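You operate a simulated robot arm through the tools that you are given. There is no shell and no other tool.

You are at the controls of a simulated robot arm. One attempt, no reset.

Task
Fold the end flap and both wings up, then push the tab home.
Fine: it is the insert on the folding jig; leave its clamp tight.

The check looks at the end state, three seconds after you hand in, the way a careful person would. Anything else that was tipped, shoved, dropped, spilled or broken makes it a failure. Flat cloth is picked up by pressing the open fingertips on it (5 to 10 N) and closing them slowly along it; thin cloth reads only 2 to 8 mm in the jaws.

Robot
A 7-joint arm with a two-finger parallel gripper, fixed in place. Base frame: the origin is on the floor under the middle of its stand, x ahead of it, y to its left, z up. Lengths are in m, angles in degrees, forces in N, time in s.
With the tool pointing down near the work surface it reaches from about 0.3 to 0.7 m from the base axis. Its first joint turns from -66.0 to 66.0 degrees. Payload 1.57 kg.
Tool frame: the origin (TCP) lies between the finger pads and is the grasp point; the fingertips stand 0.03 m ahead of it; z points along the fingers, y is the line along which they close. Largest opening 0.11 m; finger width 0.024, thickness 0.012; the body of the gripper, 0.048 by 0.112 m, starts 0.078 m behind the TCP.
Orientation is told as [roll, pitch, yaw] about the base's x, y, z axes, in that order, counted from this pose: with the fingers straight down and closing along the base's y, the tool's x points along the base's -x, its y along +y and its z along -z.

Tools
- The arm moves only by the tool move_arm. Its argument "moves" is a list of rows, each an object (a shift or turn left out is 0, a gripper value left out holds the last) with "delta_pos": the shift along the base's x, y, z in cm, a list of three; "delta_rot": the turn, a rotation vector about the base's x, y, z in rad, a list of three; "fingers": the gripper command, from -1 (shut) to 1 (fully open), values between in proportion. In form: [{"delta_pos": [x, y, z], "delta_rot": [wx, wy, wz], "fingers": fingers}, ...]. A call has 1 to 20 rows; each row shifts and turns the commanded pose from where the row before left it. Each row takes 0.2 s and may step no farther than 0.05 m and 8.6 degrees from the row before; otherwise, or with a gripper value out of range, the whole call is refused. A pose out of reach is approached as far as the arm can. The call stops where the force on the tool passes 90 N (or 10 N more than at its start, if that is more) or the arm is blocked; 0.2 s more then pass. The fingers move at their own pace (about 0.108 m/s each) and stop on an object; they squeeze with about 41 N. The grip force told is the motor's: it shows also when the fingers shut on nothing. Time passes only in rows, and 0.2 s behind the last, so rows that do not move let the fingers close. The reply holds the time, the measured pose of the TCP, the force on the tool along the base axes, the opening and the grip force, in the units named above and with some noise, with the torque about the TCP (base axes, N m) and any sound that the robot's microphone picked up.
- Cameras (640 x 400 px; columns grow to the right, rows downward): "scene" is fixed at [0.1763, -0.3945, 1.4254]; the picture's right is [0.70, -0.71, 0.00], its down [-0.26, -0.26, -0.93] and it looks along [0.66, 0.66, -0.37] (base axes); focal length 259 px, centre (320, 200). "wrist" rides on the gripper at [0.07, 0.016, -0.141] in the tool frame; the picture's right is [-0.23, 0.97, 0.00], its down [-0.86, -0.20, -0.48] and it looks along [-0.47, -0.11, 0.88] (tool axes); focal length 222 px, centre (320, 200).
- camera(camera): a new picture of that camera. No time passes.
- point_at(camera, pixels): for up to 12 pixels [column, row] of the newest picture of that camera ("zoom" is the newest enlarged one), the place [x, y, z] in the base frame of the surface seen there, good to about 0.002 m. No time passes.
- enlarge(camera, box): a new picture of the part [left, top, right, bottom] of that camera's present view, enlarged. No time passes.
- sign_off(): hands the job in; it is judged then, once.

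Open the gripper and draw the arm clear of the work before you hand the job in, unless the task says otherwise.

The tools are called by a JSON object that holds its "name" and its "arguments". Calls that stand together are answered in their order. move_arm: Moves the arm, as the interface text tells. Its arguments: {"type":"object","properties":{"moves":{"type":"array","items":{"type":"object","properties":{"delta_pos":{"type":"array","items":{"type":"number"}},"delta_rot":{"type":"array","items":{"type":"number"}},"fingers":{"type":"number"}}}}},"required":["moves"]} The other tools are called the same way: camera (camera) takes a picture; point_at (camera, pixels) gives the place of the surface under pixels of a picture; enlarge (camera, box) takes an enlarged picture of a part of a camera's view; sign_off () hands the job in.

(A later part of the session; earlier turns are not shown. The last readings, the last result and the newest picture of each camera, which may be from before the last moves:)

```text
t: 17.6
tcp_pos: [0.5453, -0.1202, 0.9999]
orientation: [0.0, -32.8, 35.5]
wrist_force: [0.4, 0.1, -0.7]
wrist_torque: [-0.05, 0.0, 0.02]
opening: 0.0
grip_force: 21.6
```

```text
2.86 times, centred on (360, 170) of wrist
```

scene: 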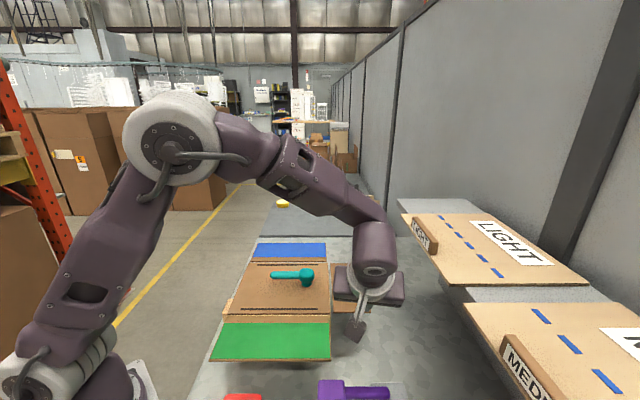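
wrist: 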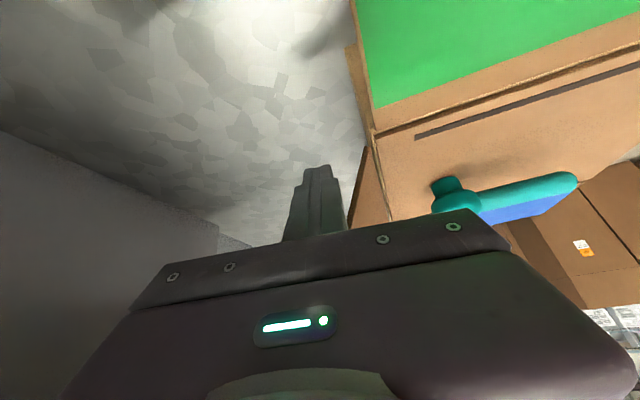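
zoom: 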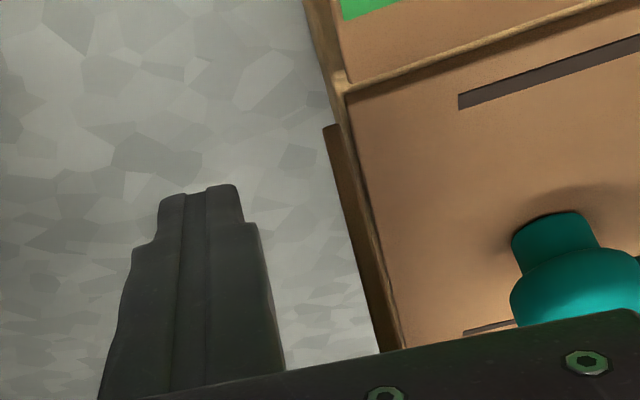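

It stays up. Measuring its face to see the released angle.

{"name": "point_at", "arguments": {"camera": "zoom", "pixels": [[330, 135], [345, 190], [360, 250], [380, 330], [388, 348], [370, 270]]}}

{"name": "enlarge", "arguments": {"camera": "scene", "box": [200, 230, 420, 400]}}

```text
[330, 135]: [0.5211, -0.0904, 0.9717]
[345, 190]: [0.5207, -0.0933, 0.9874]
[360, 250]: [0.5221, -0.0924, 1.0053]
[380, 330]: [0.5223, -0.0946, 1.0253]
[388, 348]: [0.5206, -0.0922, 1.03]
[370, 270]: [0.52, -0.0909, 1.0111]
```

```text
2.35 times, centred on (310, 315) of scene
```

zoom: 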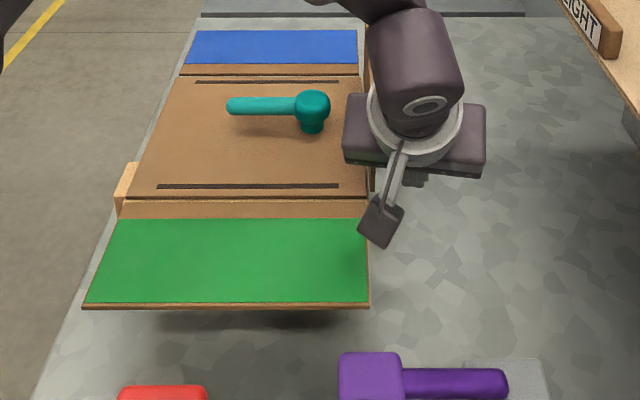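

The end flap holds at ~89°. Now rise clear of it and fly to the near side of the green wing; the gap between the purple lever (u≥0.405) and red pad (u≤0.29) is where I'll come under its near edge.

{"name": "move_arm", "arguments": {"moves": [{"delta_pos": [0.5, -0.5, 3.0]}, {"delta_pos": [0, 0, 4.0]}, {"delta_pos": [0, 0, 4.0]}, {"delta_pos": [-3.0, -0.9, 0]}, {"delta_pos": [-3.0, -0.9, 0]}, {"delta_pos": [-3.0, -0.9, 0]}, {"delta_pos": [-3.0, -0.9, 0]}, {"delta_pos": [-3.0, -0.9, 0]}, {"delta_pos": [-3.0, -0.9, 0]}]}}

{"name": "camera", "arguments": {"camera": "scene"}}

{"name": "camera", "arguments": {"camera": "wrist"}}

```text
t: 19.6
tcp_pos: [0.3715, -0.1791, 1.1094]
orientation: [-0.3, -33.0, 35.7]
wrist_force: [-0.7, -0.4, 0.0]
wrist_torque: [-0.02, -0.01, 0.02]
opening: 0.0001
grip_force: 21.4
```

```text
taken
```

scene: 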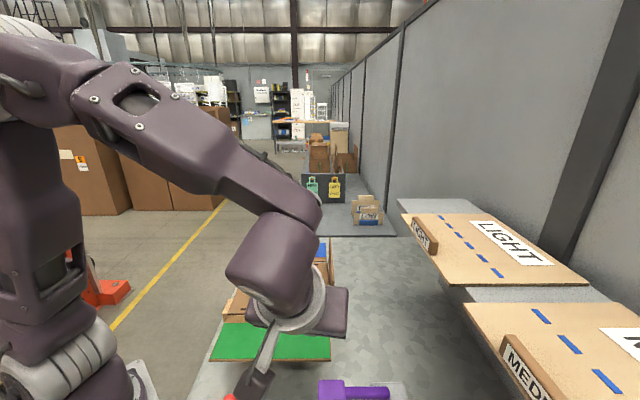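

```text
taken
```

wrist: 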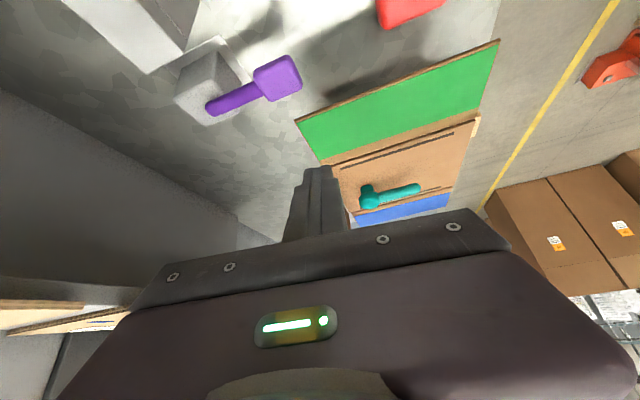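

Reachable. I'll measure the purple head's extents, the green wing's near edge and the red pad in this wrist view before descending.

{"name": "point_at", "arguments": {"camera": "wrist", "pixels": [[257, 72], [266, 100], [299, 90], [291, 57], [298, 121], [310, 150], [400, 81], [495, 42], [385, 25], [440, 5], [180, 5], [150, 60]]}}

```text
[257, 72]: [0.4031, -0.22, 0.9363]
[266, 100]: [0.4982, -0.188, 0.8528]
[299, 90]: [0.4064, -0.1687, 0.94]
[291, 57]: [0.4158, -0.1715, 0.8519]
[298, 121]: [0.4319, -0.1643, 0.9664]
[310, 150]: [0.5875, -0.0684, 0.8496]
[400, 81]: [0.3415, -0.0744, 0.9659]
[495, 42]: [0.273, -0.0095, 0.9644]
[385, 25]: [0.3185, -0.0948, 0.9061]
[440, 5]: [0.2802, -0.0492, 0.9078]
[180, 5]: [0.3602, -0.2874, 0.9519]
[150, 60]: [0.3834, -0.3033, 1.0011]
```

Purple head starts at u≈0.40 and red ends at u≈0.295, so u≈0.345 is centred. Shift there and descend outside the wing's near edge (v=0.189).

{"name": "move_arm", "arguments": {"moves": [{"delta_pos": [-1.55, 1.55, 0]}, {"delta_pos": [-1.55, 1.55, 0]}, {"delta_pos": [0, 0, -3]}, {"delta_pos": [0, 0, -3]}, {"delta_pos": [0, 0, -3]}, {"delta_pos": [0, 0, -3]}, {"delta_pos": [0, 0, -2.5]}, {"delta_pos": [0, 0, -1.9]}]}}

{"name": "camera", "arguments": {"camera": "wrist"}}

{"name": "enlarge", "arguments": {"camera": "scene", "box": [180, 230, 420, 400]}}

```text
t: 21.4
tcp_pos: [0.3401, -0.1491, 0.9453]
orientation: [-0.1, -33.0, 35.7]
wrist_force: [-0.2, 0.9, -0.7]
wrist_torque: [0.02, -0.01, 0.0]
opening: 0.0
grip_force: 21.1
```

```text
taken
```

wrist: 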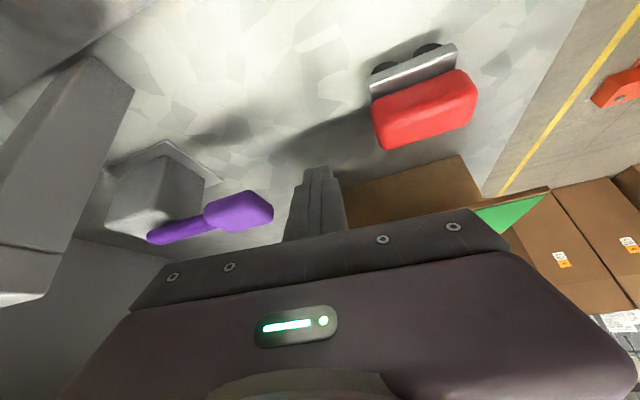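

```text
2.35 times, centred on (300, 315) of scene
```

zoom: 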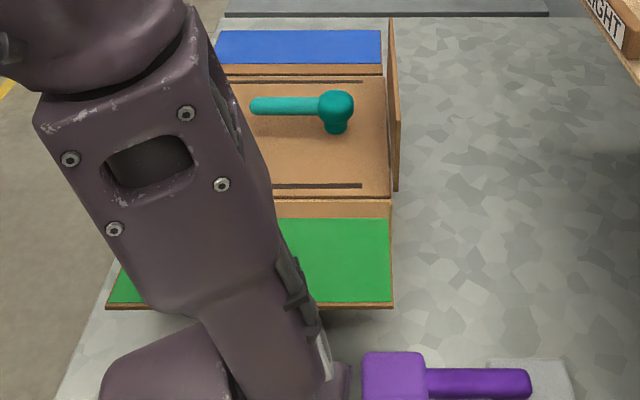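

Fingers are between the purple lever and the red pad, TCP at u=0.346, v=0.135, z=0.945. Slide +v under the green wing's near edge.

{"name": "move_arm", "arguments": {"moves": [{"delta_pos": [0.7, 0.7, 0]}, {"delta_pos": [0.7, 0.7, 0]}, {"delta_pos": [0.7, 0.7, 0]}, {"delta_pos": [0.7, 0.7, 0]}, {"delta_pos": [0.5, 0.5, 0]}]}}

{"name": "camera", "arguments": {"camera": "wrist"}}

```text
t: 22.6
tcp_pos: [0.3713, -0.1178, 0.9445]
orientation: [-0.1, -32.8, 35.6]
wrist_force: [-16.7, -12.1, -1.0]
wrist_torque: [0.15, -0.28, 0.31]
opening: 0.0
grip_force: 21.4
```

```text
taken
```

wrist: 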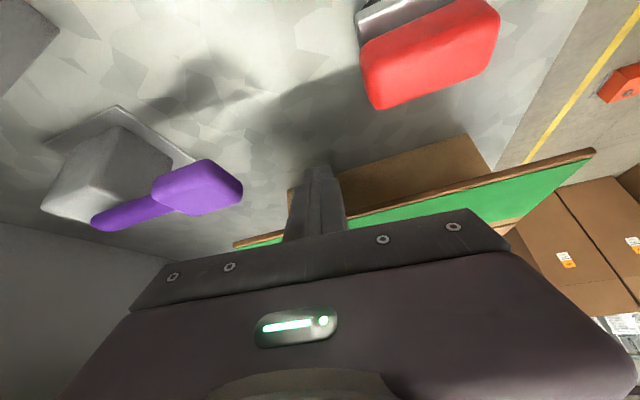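

Contact: about 20 N along −v at TCP v=0.179, mostly in-plane. I'll back off 4 mm to unload, then lift straight up.

{"name": "move_arm", "arguments": {"moves": [{"delta_pos": [-0.3, -0.3, 0]}, {"delta_pos": [0, 0, 0.5]}, {"delta_pos": [0, 0, 0.5]}]}}

{"name": "camera", "arguments": {"camera": "wrist"}}

{"name": "enlarge", "arguments": {"camera": "scene", "box": [180, 230, 420, 400]}}

```text
t: 23.4
tcp_pos: [0.37, -0.1192, 0.9548]
orientation: [0.0, -33.1, 35.7]
wrist_force: [0.3, -0.4, 0.3]
wrist_torque: [-0.01, 0.01, 0.01]
opening: 0.0
grip_force: 21.6
```

```text
taken
```

wrist: 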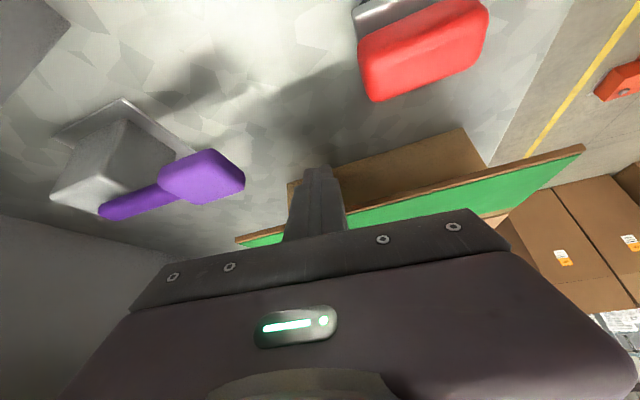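

```text
2.35 times, centred on (300, 315) of scene
```

zoom: 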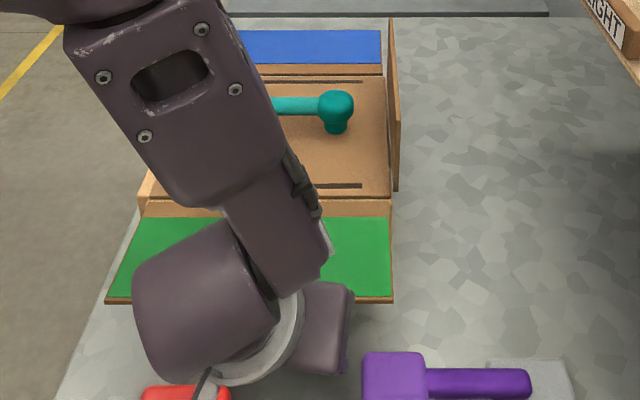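

The forces are back to zero and the wing edge appears slightly raised. Continue lifting along the arc.

{"name": "move_arm", "arguments": {"moves": [{"delta_pos": [0.05, 0.05, 0.8]}, {"delta_pos": [0.1, 0.1, 0.8]}, {"delta_pos": [0.15, 0.15, 0.8]}, {"delta_pos": [0.2, 0.2, 0.8]}]}}

{"name": "camera", "arguments": {"camera": "wrist"}}

{"name": "enlarge", "arguments": {"camera": "scene", "box": [180, 230, 420, 400]}}

```text
t: 24.4
tcp_pos: [0.3765, -0.1127, 0.9877]
orientation: [-0.1, -33.0, 35.6]
wrist_force: [-5.8, -6.5, 2.4]
wrist_torque: [0.1, -0.13, 0.05]
opening: 0.0
grip_force: 21.6
```

```text
taken
```

wrist: 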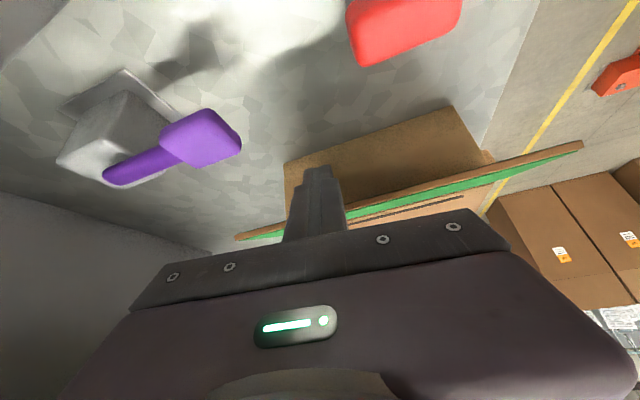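

```text
2.35 times, centred on (300, 315) of scene
```

zoom: 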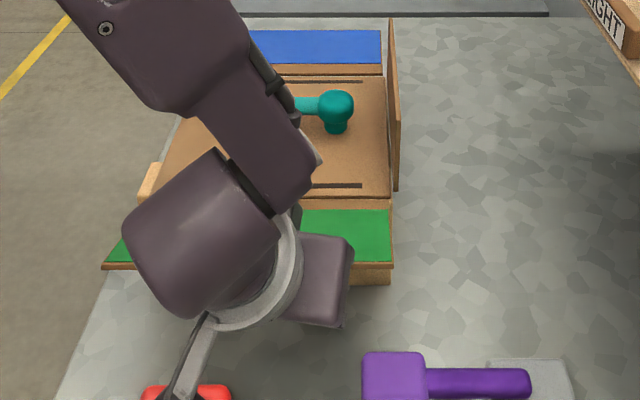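

The wing is up about 20° with ~9 N along the plate. I'll rise a bit more steeply to ease that, continuing the arc.

{"name": "move_arm", "arguments": {"moves": [{"delta_pos": [0.0, 0.0, 0.8]}, {"delta_pos": [0.25, 0.25, 0.8]}, {"delta_pos": [0.35, 0.35, 0.8]}, {"delta_pos": [0.4, 0.4, 0.7]}]}}

{"name": "camera", "arguments": {"camera": "wrist"}}

{"name": "enlarge", "arguments": {"camera": "scene", "box": [180, 230, 420, 400]}}

```text
t: 25.4
tcp_pos: [0.3843, -0.103, 1.0195]
orientation: [-0.2, -33.0, 35.6]
wrist_force: [-0.1, -0.1, 0.1]
wrist_torque: [0.0, 0.01, -0.03]
opening: 0.0
grip_force: 21.3
```

```text
taken
```

wrist: 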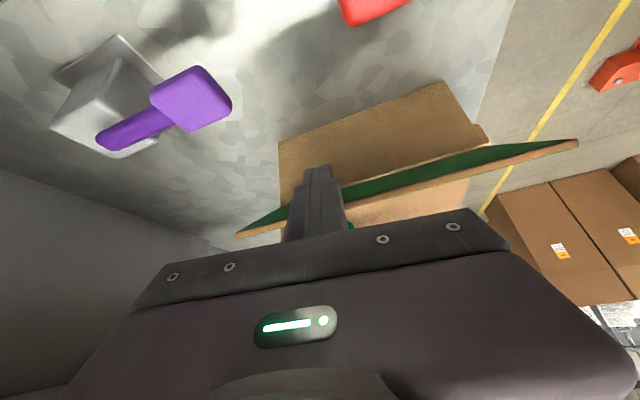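

```text
2.35 times, centred on (300, 315) of scene
```

zoom: 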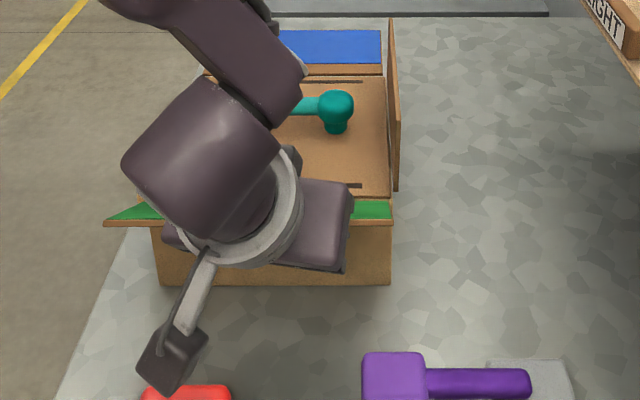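

The wing is at roughly 45° with no measurable force. Continue, now moving more +v than up.

{"name": "move_arm", "arguments": {"moves": [{"delta_pos": [0.5, 0.5, 0.5]}, {"delta_pos": [0.5, 0.5, 0.5]}, {"delta_pos": [0.5, 0.5, 0.4]}, {"delta_pos": [0.5, 0.5, 0.3]}]}}

{"name": "camera", "arguments": {"camera": "wrist"}}

{"name": "enlarge", "arguments": {"camera": "scene", "box": [180, 230, 420, 400]}}

```text
t: 26.4
tcp_pos: [0.4009, -0.0886, 1.038]
orientation: [-0.6, -32.9, 35.7]
wrist_force: [-36.2, -11.1, 42.8]
wrist_torque: [0.84, -0.25, 0.6]
opening: 0.0
grip_force: 21.7
stopped in row 4: the force on the tool passed its limit at 101 N (the readings are from after the stop); the commanded pose is now the measured one
```

```text
taken
```

wrist: 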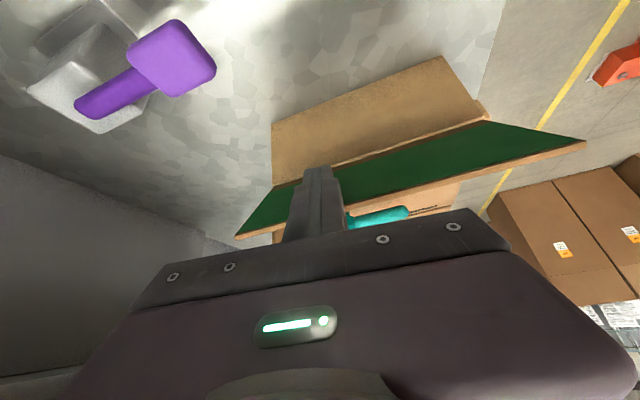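

```text
2.35 times, centred on (300, 315) of scene
```

zoom: 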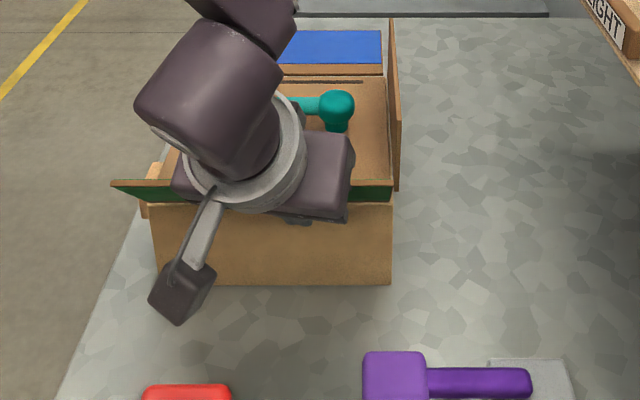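

The call stopped on a 101 N spike, so something is jammed. I'll find out where the wing edge and fingers are before moving again.

{"name": "enlarge", "arguments": {"camera": "scene", "box": [190, 260, 350, 370]}}

{"name": "enlarge", "arguments": {"camera": "wrist", "box": [220, 100, 480, 260]}}

{"name": "point_at", "arguments": {"camera": "wrist", "pixels": [[242, 235], [265, 205], [276, 186], [380, 193], [390, 170], [470, 165], [570, 143], [490, 125], [530, 140], [280, 222], [450, 60], [365, 215]]}}

```text
3.64 times, centred on (270, 315) of scene
```

zoom: 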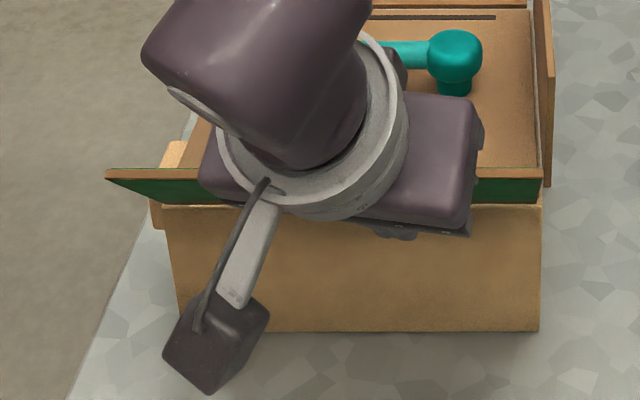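

```text
2.46 times, centred on (350, 180) of wrist
```

zoom: 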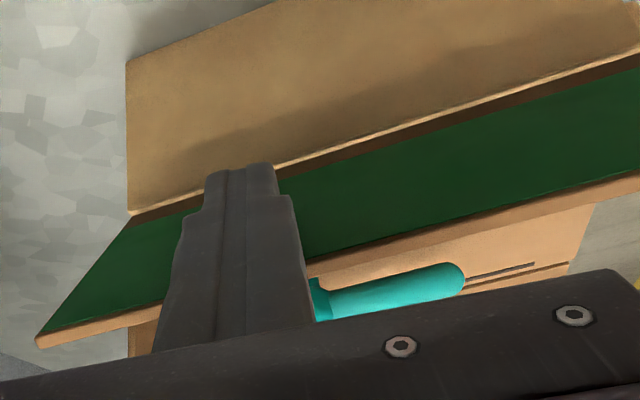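

```text
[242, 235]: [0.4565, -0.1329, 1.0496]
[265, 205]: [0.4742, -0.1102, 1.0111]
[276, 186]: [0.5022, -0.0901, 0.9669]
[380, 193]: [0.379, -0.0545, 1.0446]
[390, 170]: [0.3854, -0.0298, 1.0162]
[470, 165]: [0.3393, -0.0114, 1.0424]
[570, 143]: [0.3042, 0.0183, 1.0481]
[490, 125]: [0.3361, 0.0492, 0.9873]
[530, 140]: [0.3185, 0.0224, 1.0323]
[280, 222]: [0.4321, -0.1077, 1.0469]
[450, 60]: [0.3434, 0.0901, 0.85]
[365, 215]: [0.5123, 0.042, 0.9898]
```

The wing stands at ~53° and the force lies exactly along the plate, so the stuck edge was being pressed toward its hinge. I'll relieve outward along the plate, then continue on a truer tangent.

{"name": "move_arm", "arguments": {"moves": [{"delta_pos": [-0.13, -0.13, 0.25]}, {"delta_pos": [0, 0, 0]}]}}

{"name": "enlarge", "arguments": {"camera": "wrist", "box": [220, 100, 480, 260]}}

```text
t: 27.0
tcp_pos: [0.4026, -0.0883, 1.039]
orientation: [-0.4, -33.0, 35.6]
wrist_force: [1.1, -0.1, -0.1]
wrist_torque: [0.0, 0.02, 0.01]
opening: 0.0002
grip_force: 21.3
```

```text
2.46 times, centred on (350, 180) of wrist
```

zoom: 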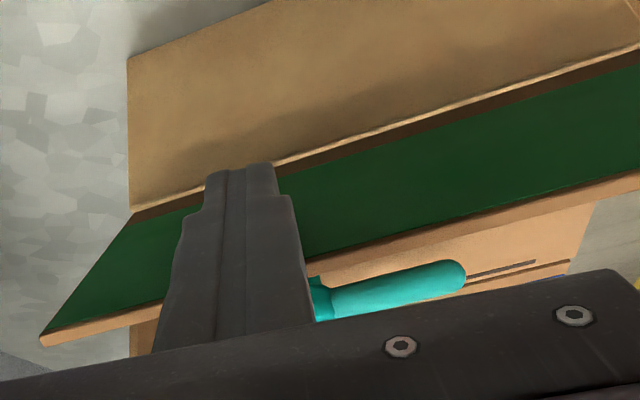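

Unloaded (≈1 N). Continue on the tangent with a slight outward bias in smaller steps.

{"name": "move_arm", "arguments": {"moves": [{"delta_pos": [0.25, 0.25, 0.32]}, {"delta_pos": [0.25, 0.25, 0.3]}, {"delta_pos": [0.27, 0.27, 0.28]}, {"delta_pos": [0.27, 0.27, 0.25]}]}}

{"name": "enlarge", "arguments": {"camera": "wrist", "box": [220, 100, 480, 260]}}

```text
t: 28.0
tcp_pos: [0.4134, -0.0781, 1.0496]
orientation: [-0.4, -32.9, 35.6]
wrist_force: [0.6, 0.0, -1.3]
wrist_torque: [0.01, 0.01, -0.02]
opening: 0.0002
grip_force: 20.8
```

```text
2.46 times, centred on (350, 180) of wrist
```

zoom: 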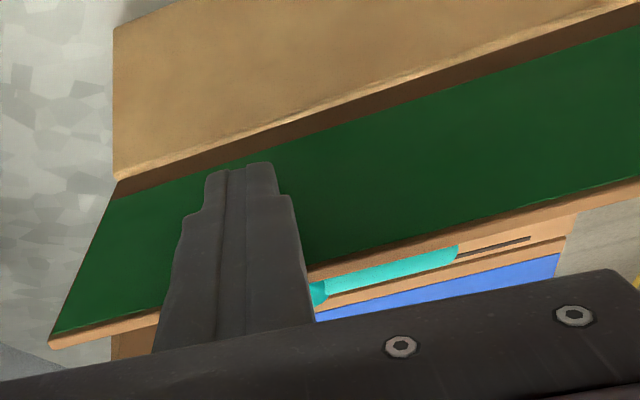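

The force is ~0 and the wing is about 65°. Continue mostly +v with the tips on the wing's outer face.

{"name": "move_arm", "arguments": {"moves": [{"delta_pos": [0.32, 0.32, 0.2]}, {"delta_pos": [0.32, 0.32, 0.15]}, {"delta_pos": [0.32, 0.32, 0.1]}, {"delta_pos": [0.32, 0.32, 0.05]}]}}

{"name": "camera", "arguments": {"camera": "wrist"}}

{"name": "enlarge", "arguments": {"camera": "scene", "box": [190, 230, 390, 370]}}

```text
t: 29.0
tcp_pos: [0.425, -0.0649, 1.054]
orientation: [-0.4, -32.8, 35.6]
wrist_force: [-1.7, -0.5, -0.8]
wrist_torque: [0.0, -0.02, -0.02]
opening: 0.0
grip_force: 21.7
```

```text
taken
```

wrist: 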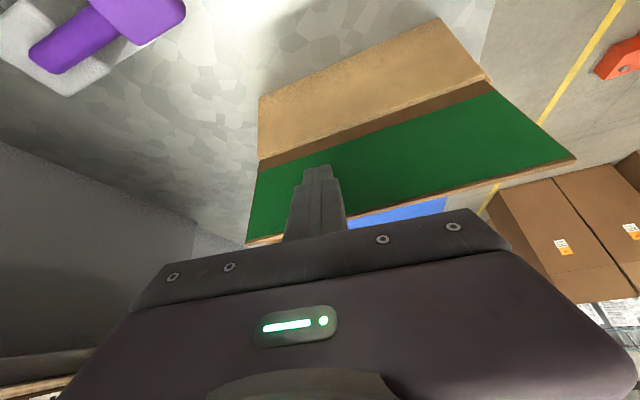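

```text
2.86 times, centred on (290, 300) of scene
```

zoom: 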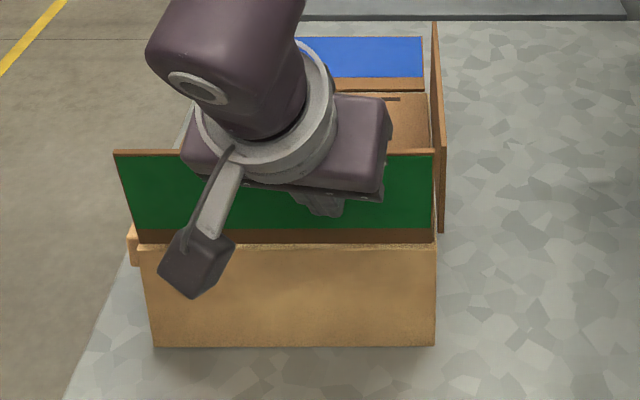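

Measuring the wing's angle from points on its outer face.

{"name": "point_at", "arguments": {"camera": "wrist", "pixels": [[262, 172], [252, 235], [400, 140], [400, 195], [480, 100], [530, 165], [450, 120], [470, 170]]}}

```text
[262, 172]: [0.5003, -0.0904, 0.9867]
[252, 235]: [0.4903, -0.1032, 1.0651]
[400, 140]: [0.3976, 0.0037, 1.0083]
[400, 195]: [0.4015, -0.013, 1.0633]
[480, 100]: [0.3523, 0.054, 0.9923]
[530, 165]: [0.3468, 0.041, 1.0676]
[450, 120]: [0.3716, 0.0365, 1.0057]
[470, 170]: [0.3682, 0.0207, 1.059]
```

About 79.5°. Push another 1.2 cm at the contact height.

{"name": "move_arm", "arguments": {"moves": [{"delta_pos": [0.28, 0.28, 0.05]}, {"delta_pos": [0.28, 0.28, 0.03]}, {"delta_pos": [0.28, 0.28, 0]}, {"delta_pos": [0, 0, 0]}]}}

{"name": "camera", "arguments": {"camera": "wrist"}}

{"name": "point_at", "arguments": {"camera": "wrist", "pixels": [[262, 165], [258, 225], [400, 130], [400, 190], [480, 90], [520, 150], [450, 115], [470, 165]]}}

```text
t: 30.0
tcp_pos: [0.4332, -0.0564, 1.0555]
orientation: [-0.4, -32.9, 35.5]
wrist_force: [0.1, -1.1, 0.4]
wrist_torque: [0.02, 0.0, 0.04]
opening: 0.0
grip_force: 20.9
```

```text
taken
```

wrist: 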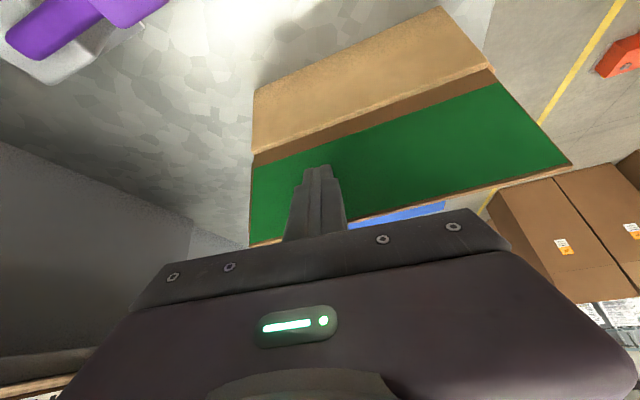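

```text
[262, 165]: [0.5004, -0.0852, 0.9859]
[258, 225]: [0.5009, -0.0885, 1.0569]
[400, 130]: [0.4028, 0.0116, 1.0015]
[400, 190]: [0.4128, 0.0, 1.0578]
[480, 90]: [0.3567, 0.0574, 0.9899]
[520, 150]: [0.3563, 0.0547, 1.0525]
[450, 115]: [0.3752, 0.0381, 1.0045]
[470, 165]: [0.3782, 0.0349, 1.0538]
```

The wing is at ~88.4°. A 1 mm nudge more, then retract straight back −v and see that it holds.

{"name": "move_arm", "arguments": {"moves": [{"delta_pos": [0.08, 0.08, 0]}, {"delta_pos": [0, 0, 0]}, {"delta_pos": [-0.4, -0.4, 0]}, {"delta_pos": [-0.7, -0.7, 0]}, {"delta_pos": [-0.7, -0.7, 0]}, {"delta_pos": [-0.7, -0.7, 0.5]}, {"delta_pos": [0, 0, 0]}]}}

{"name": "camera", "arguments": {"camera": "wrist"}}

{"name": "enlarge", "arguments": {"camera": "scene", "box": [190, 230, 390, 370]}}

{"name": "point_at", "arguments": {"camera": "wrist", "pixels": [[280, 190], [280, 225], [400, 160], [400, 185], [480, 110], [500, 150]]}}

```text
t: 31.6
tcp_pos: [0.4092, -0.0803, 1.0609]
orientation: [-0.4, -32.9, 35.6]
wrist_force: [-0.5, 0.4, 0.1]
wrist_torque: [0.0, 0.01, 0.0]
opening: 0.0003
grip_force: 20.8
```

```text
taken
```

wrist: 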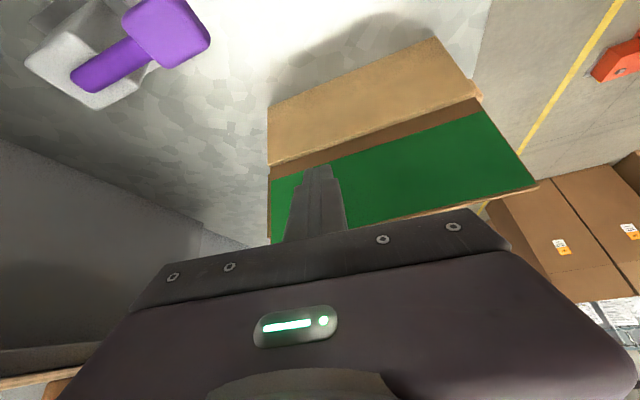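

```text
2.86 times, centred on (290, 300) of scene
```

zoom: 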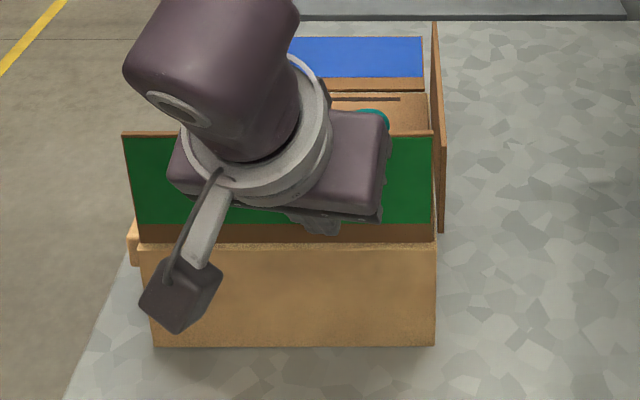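

```text
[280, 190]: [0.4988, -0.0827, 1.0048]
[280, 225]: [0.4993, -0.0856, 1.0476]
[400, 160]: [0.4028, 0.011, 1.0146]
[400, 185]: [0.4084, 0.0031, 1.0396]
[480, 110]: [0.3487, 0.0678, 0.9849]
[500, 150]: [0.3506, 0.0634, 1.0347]
```

The green wing holds at ~88°. Now to the blue wing: rise, turn the tool heading to −45° and fly over to its left edge.

{"name": "move_arm", "arguments": {"moves": [{"delta_pos": [-0.5, -0.5, 4.0]}, {"delta_pos": [-0.5, -0.5, 4.0]}, {"delta_pos": [0, 0, 4.0]}, {"delta_pos": [0.55, 3.95, 0], "delta_rot": [0, 0, -0.14]}, {"delta_pos": [0.55, 3.95, 0], "delta_rot": [0, 0, -0.14]}, {"delta_pos": [0.55, 3.95, 0], "delta_rot": [0, 0, -0.14]}, {"delta_pos": [0.55, 3.95, 0], "delta_rot": [0, 0, -0.14]}, {"delta_pos": [0.55, 3.95, 0], "delta_rot": [0, 0, -0.14]}, {"delta_pos": [0.55, 3.95, 0], "delta_rot": [0, 0, -0.14]}, {"delta_pos": [0.55, 3.95, 0], "delta_rot": [0, 0, -0.14]}, {"delta_pos": [0.55, 3.95, 0], "delta_rot": [0, 0, -0.14]}, {"delta_pos": [0.55, 3.95, 0], "delta_rot": [0, 0, -0.14]}, {"delta_pos": [0.55, 3.95, 0], "delta_rot": [0, 0, -0.14]}]}}

{"name": "camera", "arguments": {"camera": "wrist"}}

{"name": "camera", "arguments": {"camera": "scene"}}

```text
t: 34.4
tcp_pos: [0.4541, 0.3032, 1.1801]
orientation: [-0.5, -33.0, -44.8]
wrist_force: [0.4, 0.3, 0.1]
wrist_torque: [0.01, -0.01, -0.05]
opening: 0.0001
grip_force: 21.1
out of reach, approached as far as the arm can: row 10
```

```text
taken
```

wrist: 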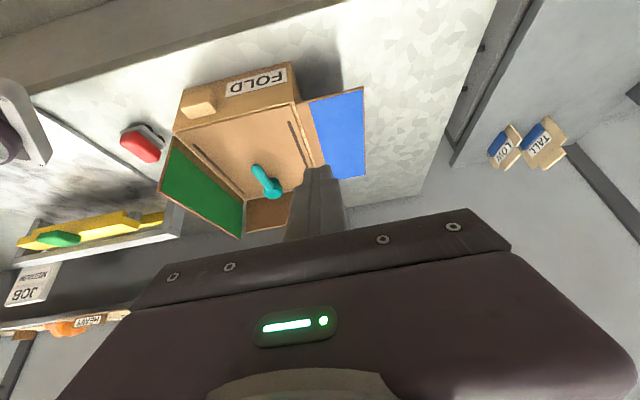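

```text
taken
```

scene: 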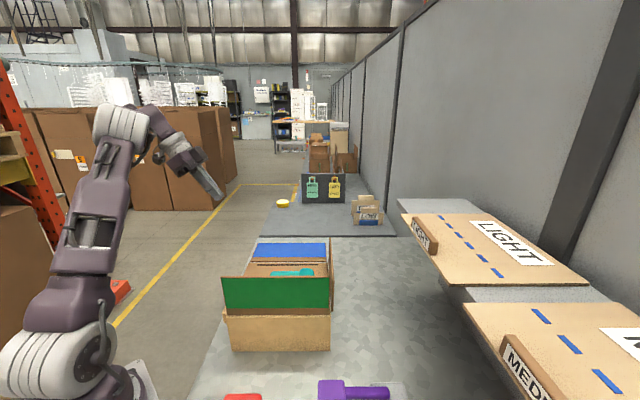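

Both folded parts stand upright and the arm reached yaw −44.8°. I'll re-measure the jig box corners, the tab and the blue wing from here.

{"name": "point_at", "arguments": {"camera": "wrist", "pixels": [[181, 90], [174, 131], [292, 64], [298, 101], [196, 104], [200, 95], [312, 101], [361, 91], [363, 172], [341, 180], [310, 140], [325, 130]]}}

{"name": "enlarge", "arguments": {"camera": "wrist", "box": [150, 50, 390, 250]}}

```text
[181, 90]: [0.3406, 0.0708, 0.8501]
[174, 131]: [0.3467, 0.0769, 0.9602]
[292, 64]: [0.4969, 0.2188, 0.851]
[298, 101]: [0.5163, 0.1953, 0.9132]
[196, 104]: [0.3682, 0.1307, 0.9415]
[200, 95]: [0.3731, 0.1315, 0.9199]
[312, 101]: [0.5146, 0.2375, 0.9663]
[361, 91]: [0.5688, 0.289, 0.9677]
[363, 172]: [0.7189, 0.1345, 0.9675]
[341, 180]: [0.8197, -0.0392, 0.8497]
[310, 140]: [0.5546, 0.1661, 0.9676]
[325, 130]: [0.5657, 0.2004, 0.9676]
```

```text
2.00 times, centred on (270, 150) of wrist
```

zoom: 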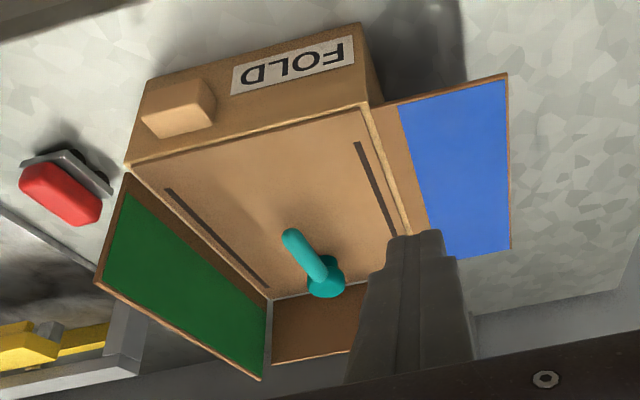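

The box hasn't moved (corner still at (0.347,0.077)). The blue wing's left edge is u≈0.197, v 0.51–0.604. I'll descend outside its left edge at v≈0.575.

{"name": "move_arm", "arguments": {"moves": [{"delta_pos": [0.75, 0.2, -3.9]}, {"delta_pos": [0.75, 0.2, -3.9]}, {"delta_pos": [0.75, 0.2, -3.9]}, {"delta_pos": [0.75, 0.2, -3.9]}, {"delta_pos": [0.75, 0.2, -3.9]}, {"delta_pos": [0.75, 0.2, -3.9]}]}}

{"name": "camera", "arguments": {"camera": "wrist"}}

{"name": "enlarge", "arguments": {"camera": "scene", "box": [160, 180, 360, 320]}}

```text
t: 35.8
tcp_pos: [0.4992, 0.3162, 0.9455]
orientation: [-0.4, -32.9, -44.6]
wrist_force: [-1.0, 0.2, -1.3]
wrist_torque: [0.0, 0.0, -0.02]
opening: 0.0001
grip_force: 21.1
```

```text
taken
```

wrist: 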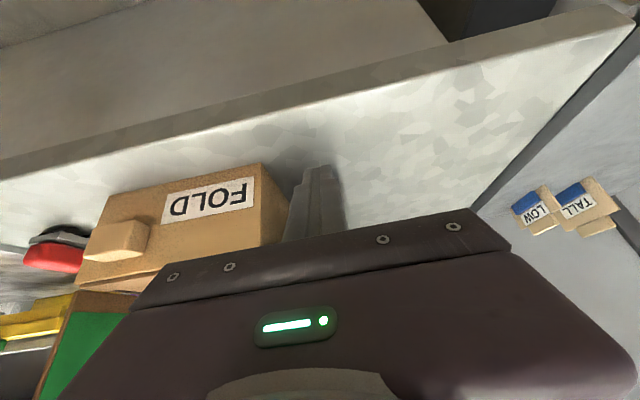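

```text
2.86 times, centred on (260, 250) of scene
```

zoom: 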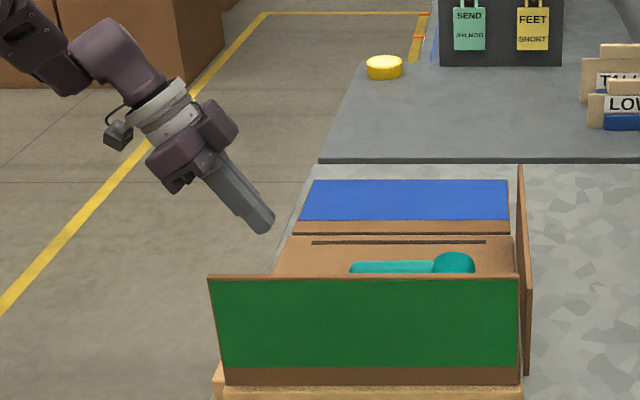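

Finger tip is visible left of the blue wing. Slide +u under the wing's left edge.

{"name": "move_arm", "arguments": {"moves": [{"delta_pos": [0.7, -0.7, 0]}, {"delta_pos": [0.7, -0.7, 0]}, {"delta_pos": [0.7, -0.7, 0]}, {"delta_pos": [0.7, -0.7, 0]}, {"delta_pos": [0.7, -0.7, 0]}, {"delta_pos": [0.4, -0.4, 0]}]}}

{"name": "enlarge", "arguments": {"camera": "scene", "box": [160, 180, 360, 320]}}

```text
t: 37.2
tcp_pos: [0.5389, 0.2762, 0.9462]
orientation: [-0.4, -32.9, -44.5]
wrist_force: [-0.1, -0.5, -0.4]
wrist_torque: [0.02, 0.01, -0.01]
opening: 0.0001
grip_force: 21.3
```

```text
2.86 times, centred on (260, 250) of scene
```

zoom: 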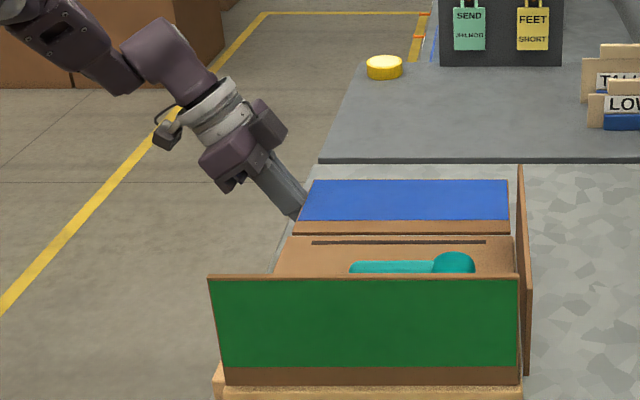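

Tip is tucked under the blue edge with no contact force. Lift along the arc 3 cm.

{"name": "move_arm", "arguments": {"moves": [{"delta_pos": [0, 0, 1.0]}, {"delta_pos": [-0.05, -0.05, 1.0]}, {"delta_pos": [-0.18, -0.18, 1.0]}]}}

{"name": "camera", "arguments": {"camera": "wrist"}}

{"name": "enlarge", "arguments": {"camera": "scene", "box": [160, 180, 360, 320]}}

```text
t: 38.0
tcp_pos: [0.5362, 0.2749, 0.9769]
orientation: [-0.3, -32.9, -44.6]
wrist_force: [-0.9, 3.5, -0.6]
wrist_torque: [-0.02, -0.04, 0.02]
opening: 0.0002
grip_force: 21.4
```

```text
taken
```

wrist: 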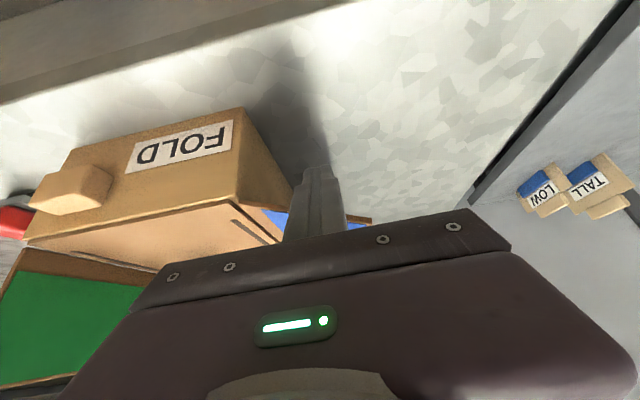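

```text
2.86 times, centred on (260, 250) of scene
```

zoom: 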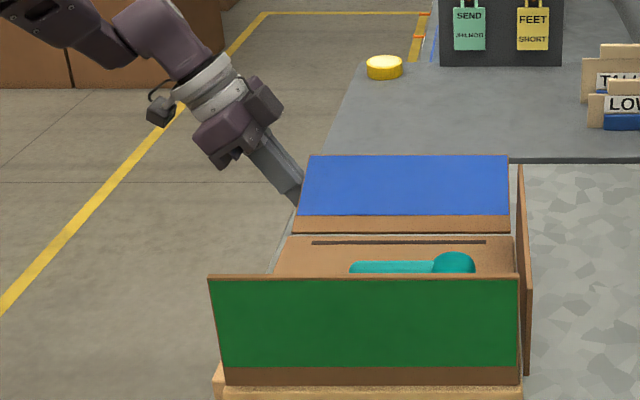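

The blue wing is rising. Measure its angle from the scene zoom.

{"name": "point_at", "arguments": {"camera": "zoom", "pixels": [[320, 160], [490, 160], [310, 212], [490, 228], [490, 195]]}}

```text
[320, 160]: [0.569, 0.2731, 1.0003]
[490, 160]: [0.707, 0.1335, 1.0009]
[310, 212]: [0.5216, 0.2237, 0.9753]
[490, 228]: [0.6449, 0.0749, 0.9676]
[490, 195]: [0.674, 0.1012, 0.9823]
```

Angle ≈21°, hinge at v≈0.507. Continue on the arc to around 65°.

{"name": "move_arm", "arguments": {"moves": [{"delta_pos": [-0.21, -0.21, 0.6]}, {"delta_pos": [-0.25, -0.25, 0.55]}, {"delta_pos": [-0.28, -0.28, 0.5]}, {"delta_pos": [-0.25, -0.25, 0.4]}, {"delta_pos": [-0.32, -0.32, 0.4]}, {"delta_pos": [-0.35, -0.35, 0.35]}, {"delta_pos": [-0.35, -0.35, 0.3]}]}}

{"name": "enlarge", "arguments": {"camera": "scene", "box": [160, 180, 360, 320]}}

```text
t: 39.6
tcp_pos: [0.5158, 0.2547, 1.0086]
orientation: [-0.4, -33.0, -44.7]
wrist_force: [-0.9, 1.2, 0.0]
wrist_torque: [-0.06, 0.01, 0.04]
opening: 0.0
grip_force: 21.9
```

```text
2.86 times, centred on (260, 250) of scene
```

zoom: 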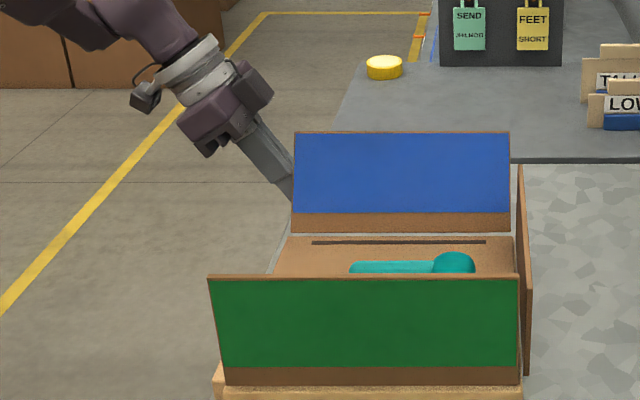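

{"name": "point_at", "arguments": {"camera": "zoom", "pixels": [[310, 138], [490, 138], [310, 222], [490, 222], [490, 180]]}}

```text
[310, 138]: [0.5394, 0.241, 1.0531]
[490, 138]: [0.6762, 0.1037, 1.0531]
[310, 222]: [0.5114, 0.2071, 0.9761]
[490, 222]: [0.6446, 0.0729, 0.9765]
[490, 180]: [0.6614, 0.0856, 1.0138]
```

Now at 60°. Push further −v by ~2.2 cm then measure.

{"name": "move_arm", "arguments": {"moves": [{"delta_pos": [-0.32, -0.32, 0.25]}, {"delta_pos": [-0.32, -0.32, 0.2]}, {"delta_pos": [-0.32, -0.32, 0.15]}, {"delta_pos": [-0.32, -0.32, 0.1]}, {"delta_pos": [-0.28, -0.28, 0.05]}]}}

{"name": "enlarge", "arguments": {"camera": "scene", "box": [160, 180, 360, 320]}}

{"name": "point_at", "arguments": {"camera": "zoom", "pixels": [[310, 145], [490, 145], [310, 222], [490, 222], [490, 180]]}}

```text
t: 40.8
tcp_pos: [0.5, 0.2387, 1.0151]
orientation: [-0.5, -32.9, -44.5]
wrist_force: [0.2, 0.9, -0.9]
wrist_torque: [0.0, -0.02, 0.04]
opening: 0.0001
grip_force: 21.2
```

```text
2.86 times, centred on (260, 250) of scene
```

zoom: 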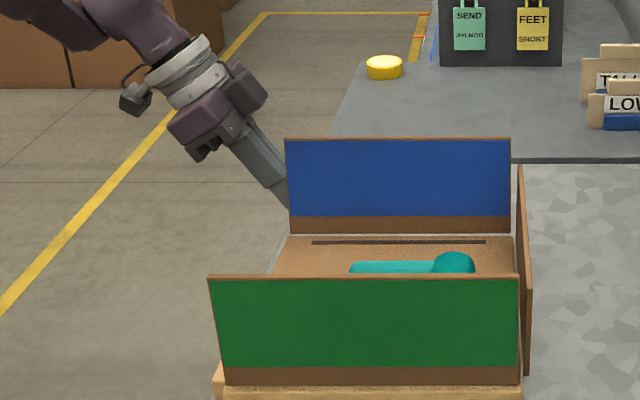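

```text
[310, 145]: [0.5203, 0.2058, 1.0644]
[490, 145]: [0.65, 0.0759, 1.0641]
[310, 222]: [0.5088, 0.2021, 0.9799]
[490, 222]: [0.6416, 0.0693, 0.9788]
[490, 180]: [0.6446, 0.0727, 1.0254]
```

About 83°. Push another ~7 mm.

{"name": "move_arm", "arguments": {"moves": [{"delta_pos": [-0.18, -0.18, 0.0]}, {"delta_pos": [-0.18, -0.18, 0.0]}, {"delta_pos": [-0.16, -0.16, 0.0]}, {"delta_pos": [0, 0, 0]}]}}

{"name": "enlarge", "arguments": {"camera": "scene", "box": [160, 180, 360, 320]}}

{"name": "point_at", "arguments": {"camera": "zoom", "pixels": [[310, 148], [490, 148], [310, 222], [490, 222], [490, 180], [400, 150], [400, 225]]}}

```text
t: 41.8
tcp_pos: [0.495, 0.2331, 1.0152]
orientation: [-0.4, -32.9, -44.5]
wrist_force: [0.2, 0.7, 0.3]
wrist_torque: [0.03, -0.04, -0.01]
opening: 0.0
grip_force: 21.3
```

```text
2.86 times, centred on (260, 250) of scene
```

zoom: 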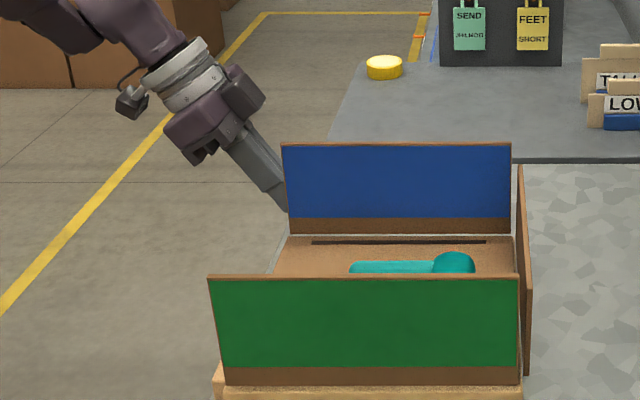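

```text
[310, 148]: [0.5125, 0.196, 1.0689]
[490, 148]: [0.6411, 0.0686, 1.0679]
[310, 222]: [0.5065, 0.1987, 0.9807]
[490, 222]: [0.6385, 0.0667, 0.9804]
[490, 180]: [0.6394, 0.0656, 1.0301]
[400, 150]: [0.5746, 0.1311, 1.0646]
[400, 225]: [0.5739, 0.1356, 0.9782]
```

Blue wing is at ~89°. Back away +v slightly, then out along −u.

{"name": "move_arm", "arguments": {"moves": [{"delta_pos": [0.3, 0.3, 0.0]}, {"delta_pos": [0.4, 0.4, 0.0]}, {"delta_pos": [-1.2, 1.2, 0.5]}, {"delta_pos": [-2.0, 2.0, 1.0]}, {"delta_pos": [-2.0, 2.0, 1.0]}, {"delta_pos": [0, 0, 0]}]}}

{"name": "camera", "arguments": {"camera": "wrist"}}

{"name": "camera", "arguments": {"camera": "scene"}}

{"name": "enlarge", "arguments": {"camera": "scene", "box": [190, 210, 390, 370]}}

```text
t: 43.2
tcp_pos: [0.4505, 0.293, 1.0409]
orientation: [-0.4, -32.9, -44.6]
wrist_force: [0.0, -0.2, -0.1]
wrist_torque: [0.0, 0.04, 0.0]
opening: 0.0
grip_force: 21.7
```

```text
taken
```

wrist: 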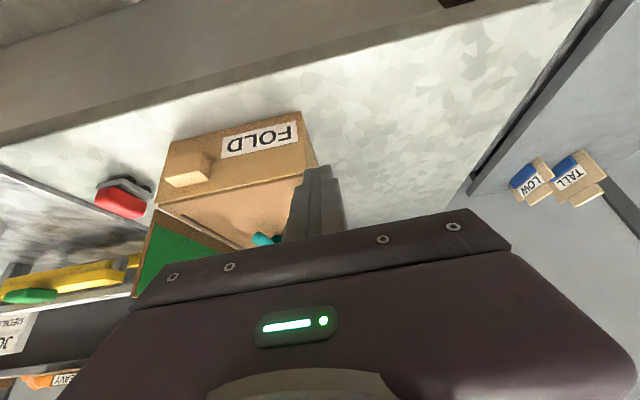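

```text
taken
```

scene: 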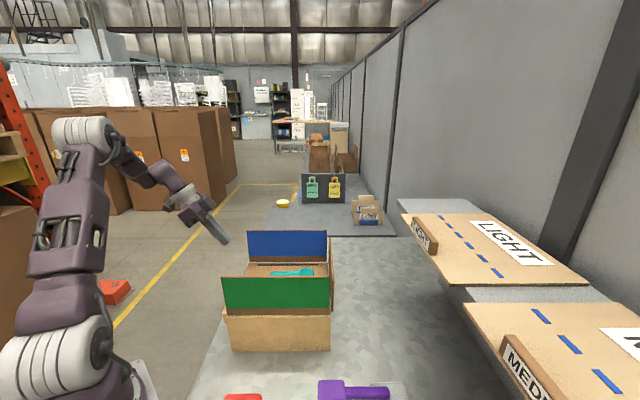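

```text
2.50 times, centred on (290, 290) of scene
```

zoom: 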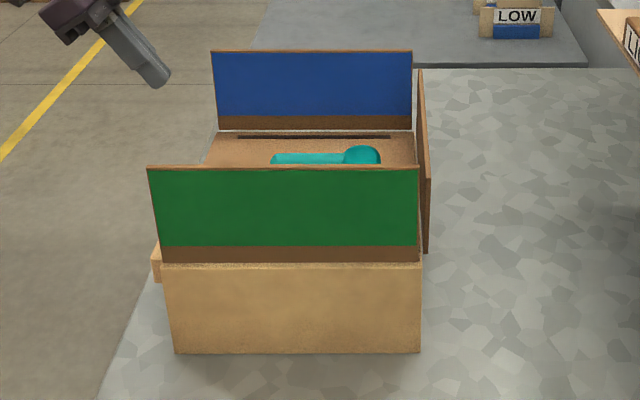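

All three panels stand. Now the tab, at (188,165) in the wrist view. I'll measure its outer face precisely.

{"name": "enlarge", "arguments": {"camera": "wrist", "box": [140, 100, 330, 220]}}

{"name": "point_at", "arguments": {"camera": "zoom", "pixels": [[95, 190], [195, 165], [100, 240], [205, 220], [95, 265], [215, 240], [150, 205], [150, 250], [250, 130], [260, 230], [75, 330], [180, 260]]}}

```text
3.33 times, centred on (235, 160) of wrist
```

zoom: 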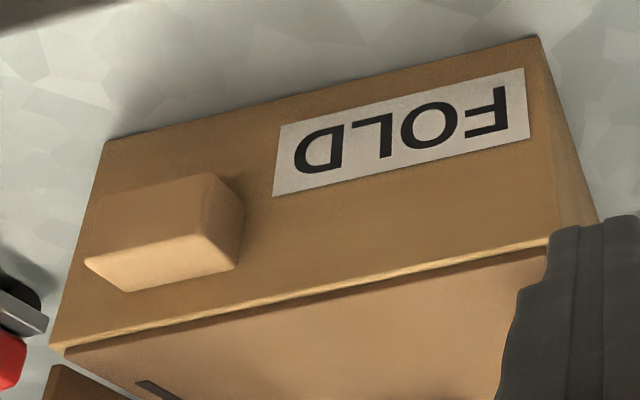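

```text
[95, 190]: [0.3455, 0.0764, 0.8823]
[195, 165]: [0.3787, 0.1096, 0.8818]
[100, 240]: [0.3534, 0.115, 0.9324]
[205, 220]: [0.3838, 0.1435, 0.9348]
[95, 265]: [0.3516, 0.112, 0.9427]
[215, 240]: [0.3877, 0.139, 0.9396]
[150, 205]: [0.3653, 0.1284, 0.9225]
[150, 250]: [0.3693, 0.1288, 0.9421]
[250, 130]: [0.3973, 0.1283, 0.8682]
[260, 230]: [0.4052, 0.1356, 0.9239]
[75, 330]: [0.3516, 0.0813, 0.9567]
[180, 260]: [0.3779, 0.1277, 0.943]
```

Tab's outer face is at u≈0.168, centre v≈0.351, z 0.912–0.942; the box face is at u≈0.190. Fly to a point in front of it and descend.

{"name": "move_arm", "arguments": {"moves": [{"delta_pos": [-2.78, -2.16, 0]}, {"delta_pos": [-2.78, -2.16, 0]}, {"delta_pos": [-2.78, -2.16, 0]}, {"delta_pos": [-2.78, -2.16, 0]}, {"delta_pos": [-2.75, -2.2, 0]}, {"delta_pos": [0, 0, -2.45]}, {"delta_pos": [0, 0, -2.45]}, {"delta_pos": [0, 0, -2.45]}, {"delta_pos": [0, 0, -2.45]}]}}

{"name": "camera", "arguments": {"camera": "wrist"}}

{"name": "enlarge", "arguments": {"camera": "scene", "box": [160, 200, 360, 380]}}

```text
t: 45.2
tcp_pos: [0.3192, 0.191, 0.9539]
orientation: [-0.5, -32.8, -44.4]
wrist_force: [0.2, -1.2, -0.6]
wrist_torque: [0.0, 0.01, 0.0]
opening: 0.0001
grip_force: 21.8
out of reach, approached as far as the arm can: row 9
```

```text
taken
```

wrist: 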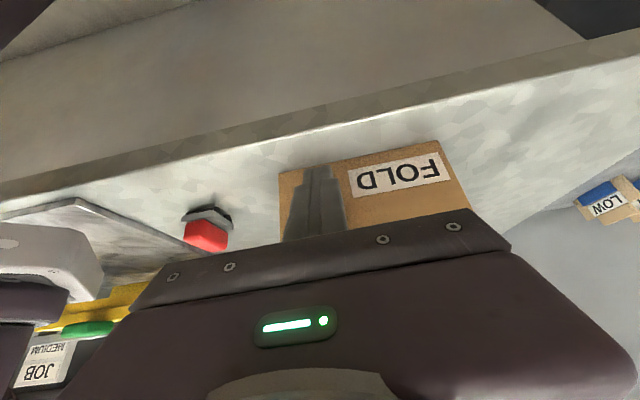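

```text
2.22 times, centred on (260, 290) of scene
```

zoom: 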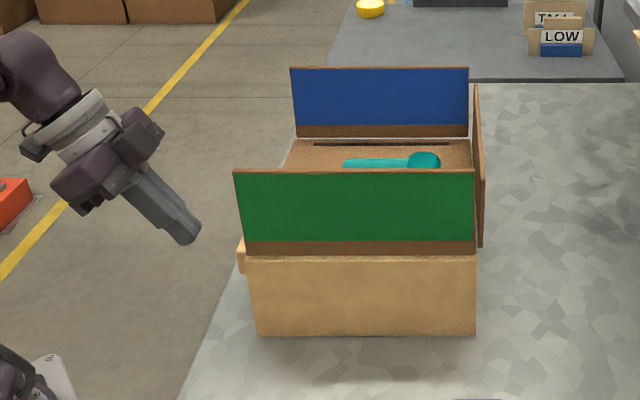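

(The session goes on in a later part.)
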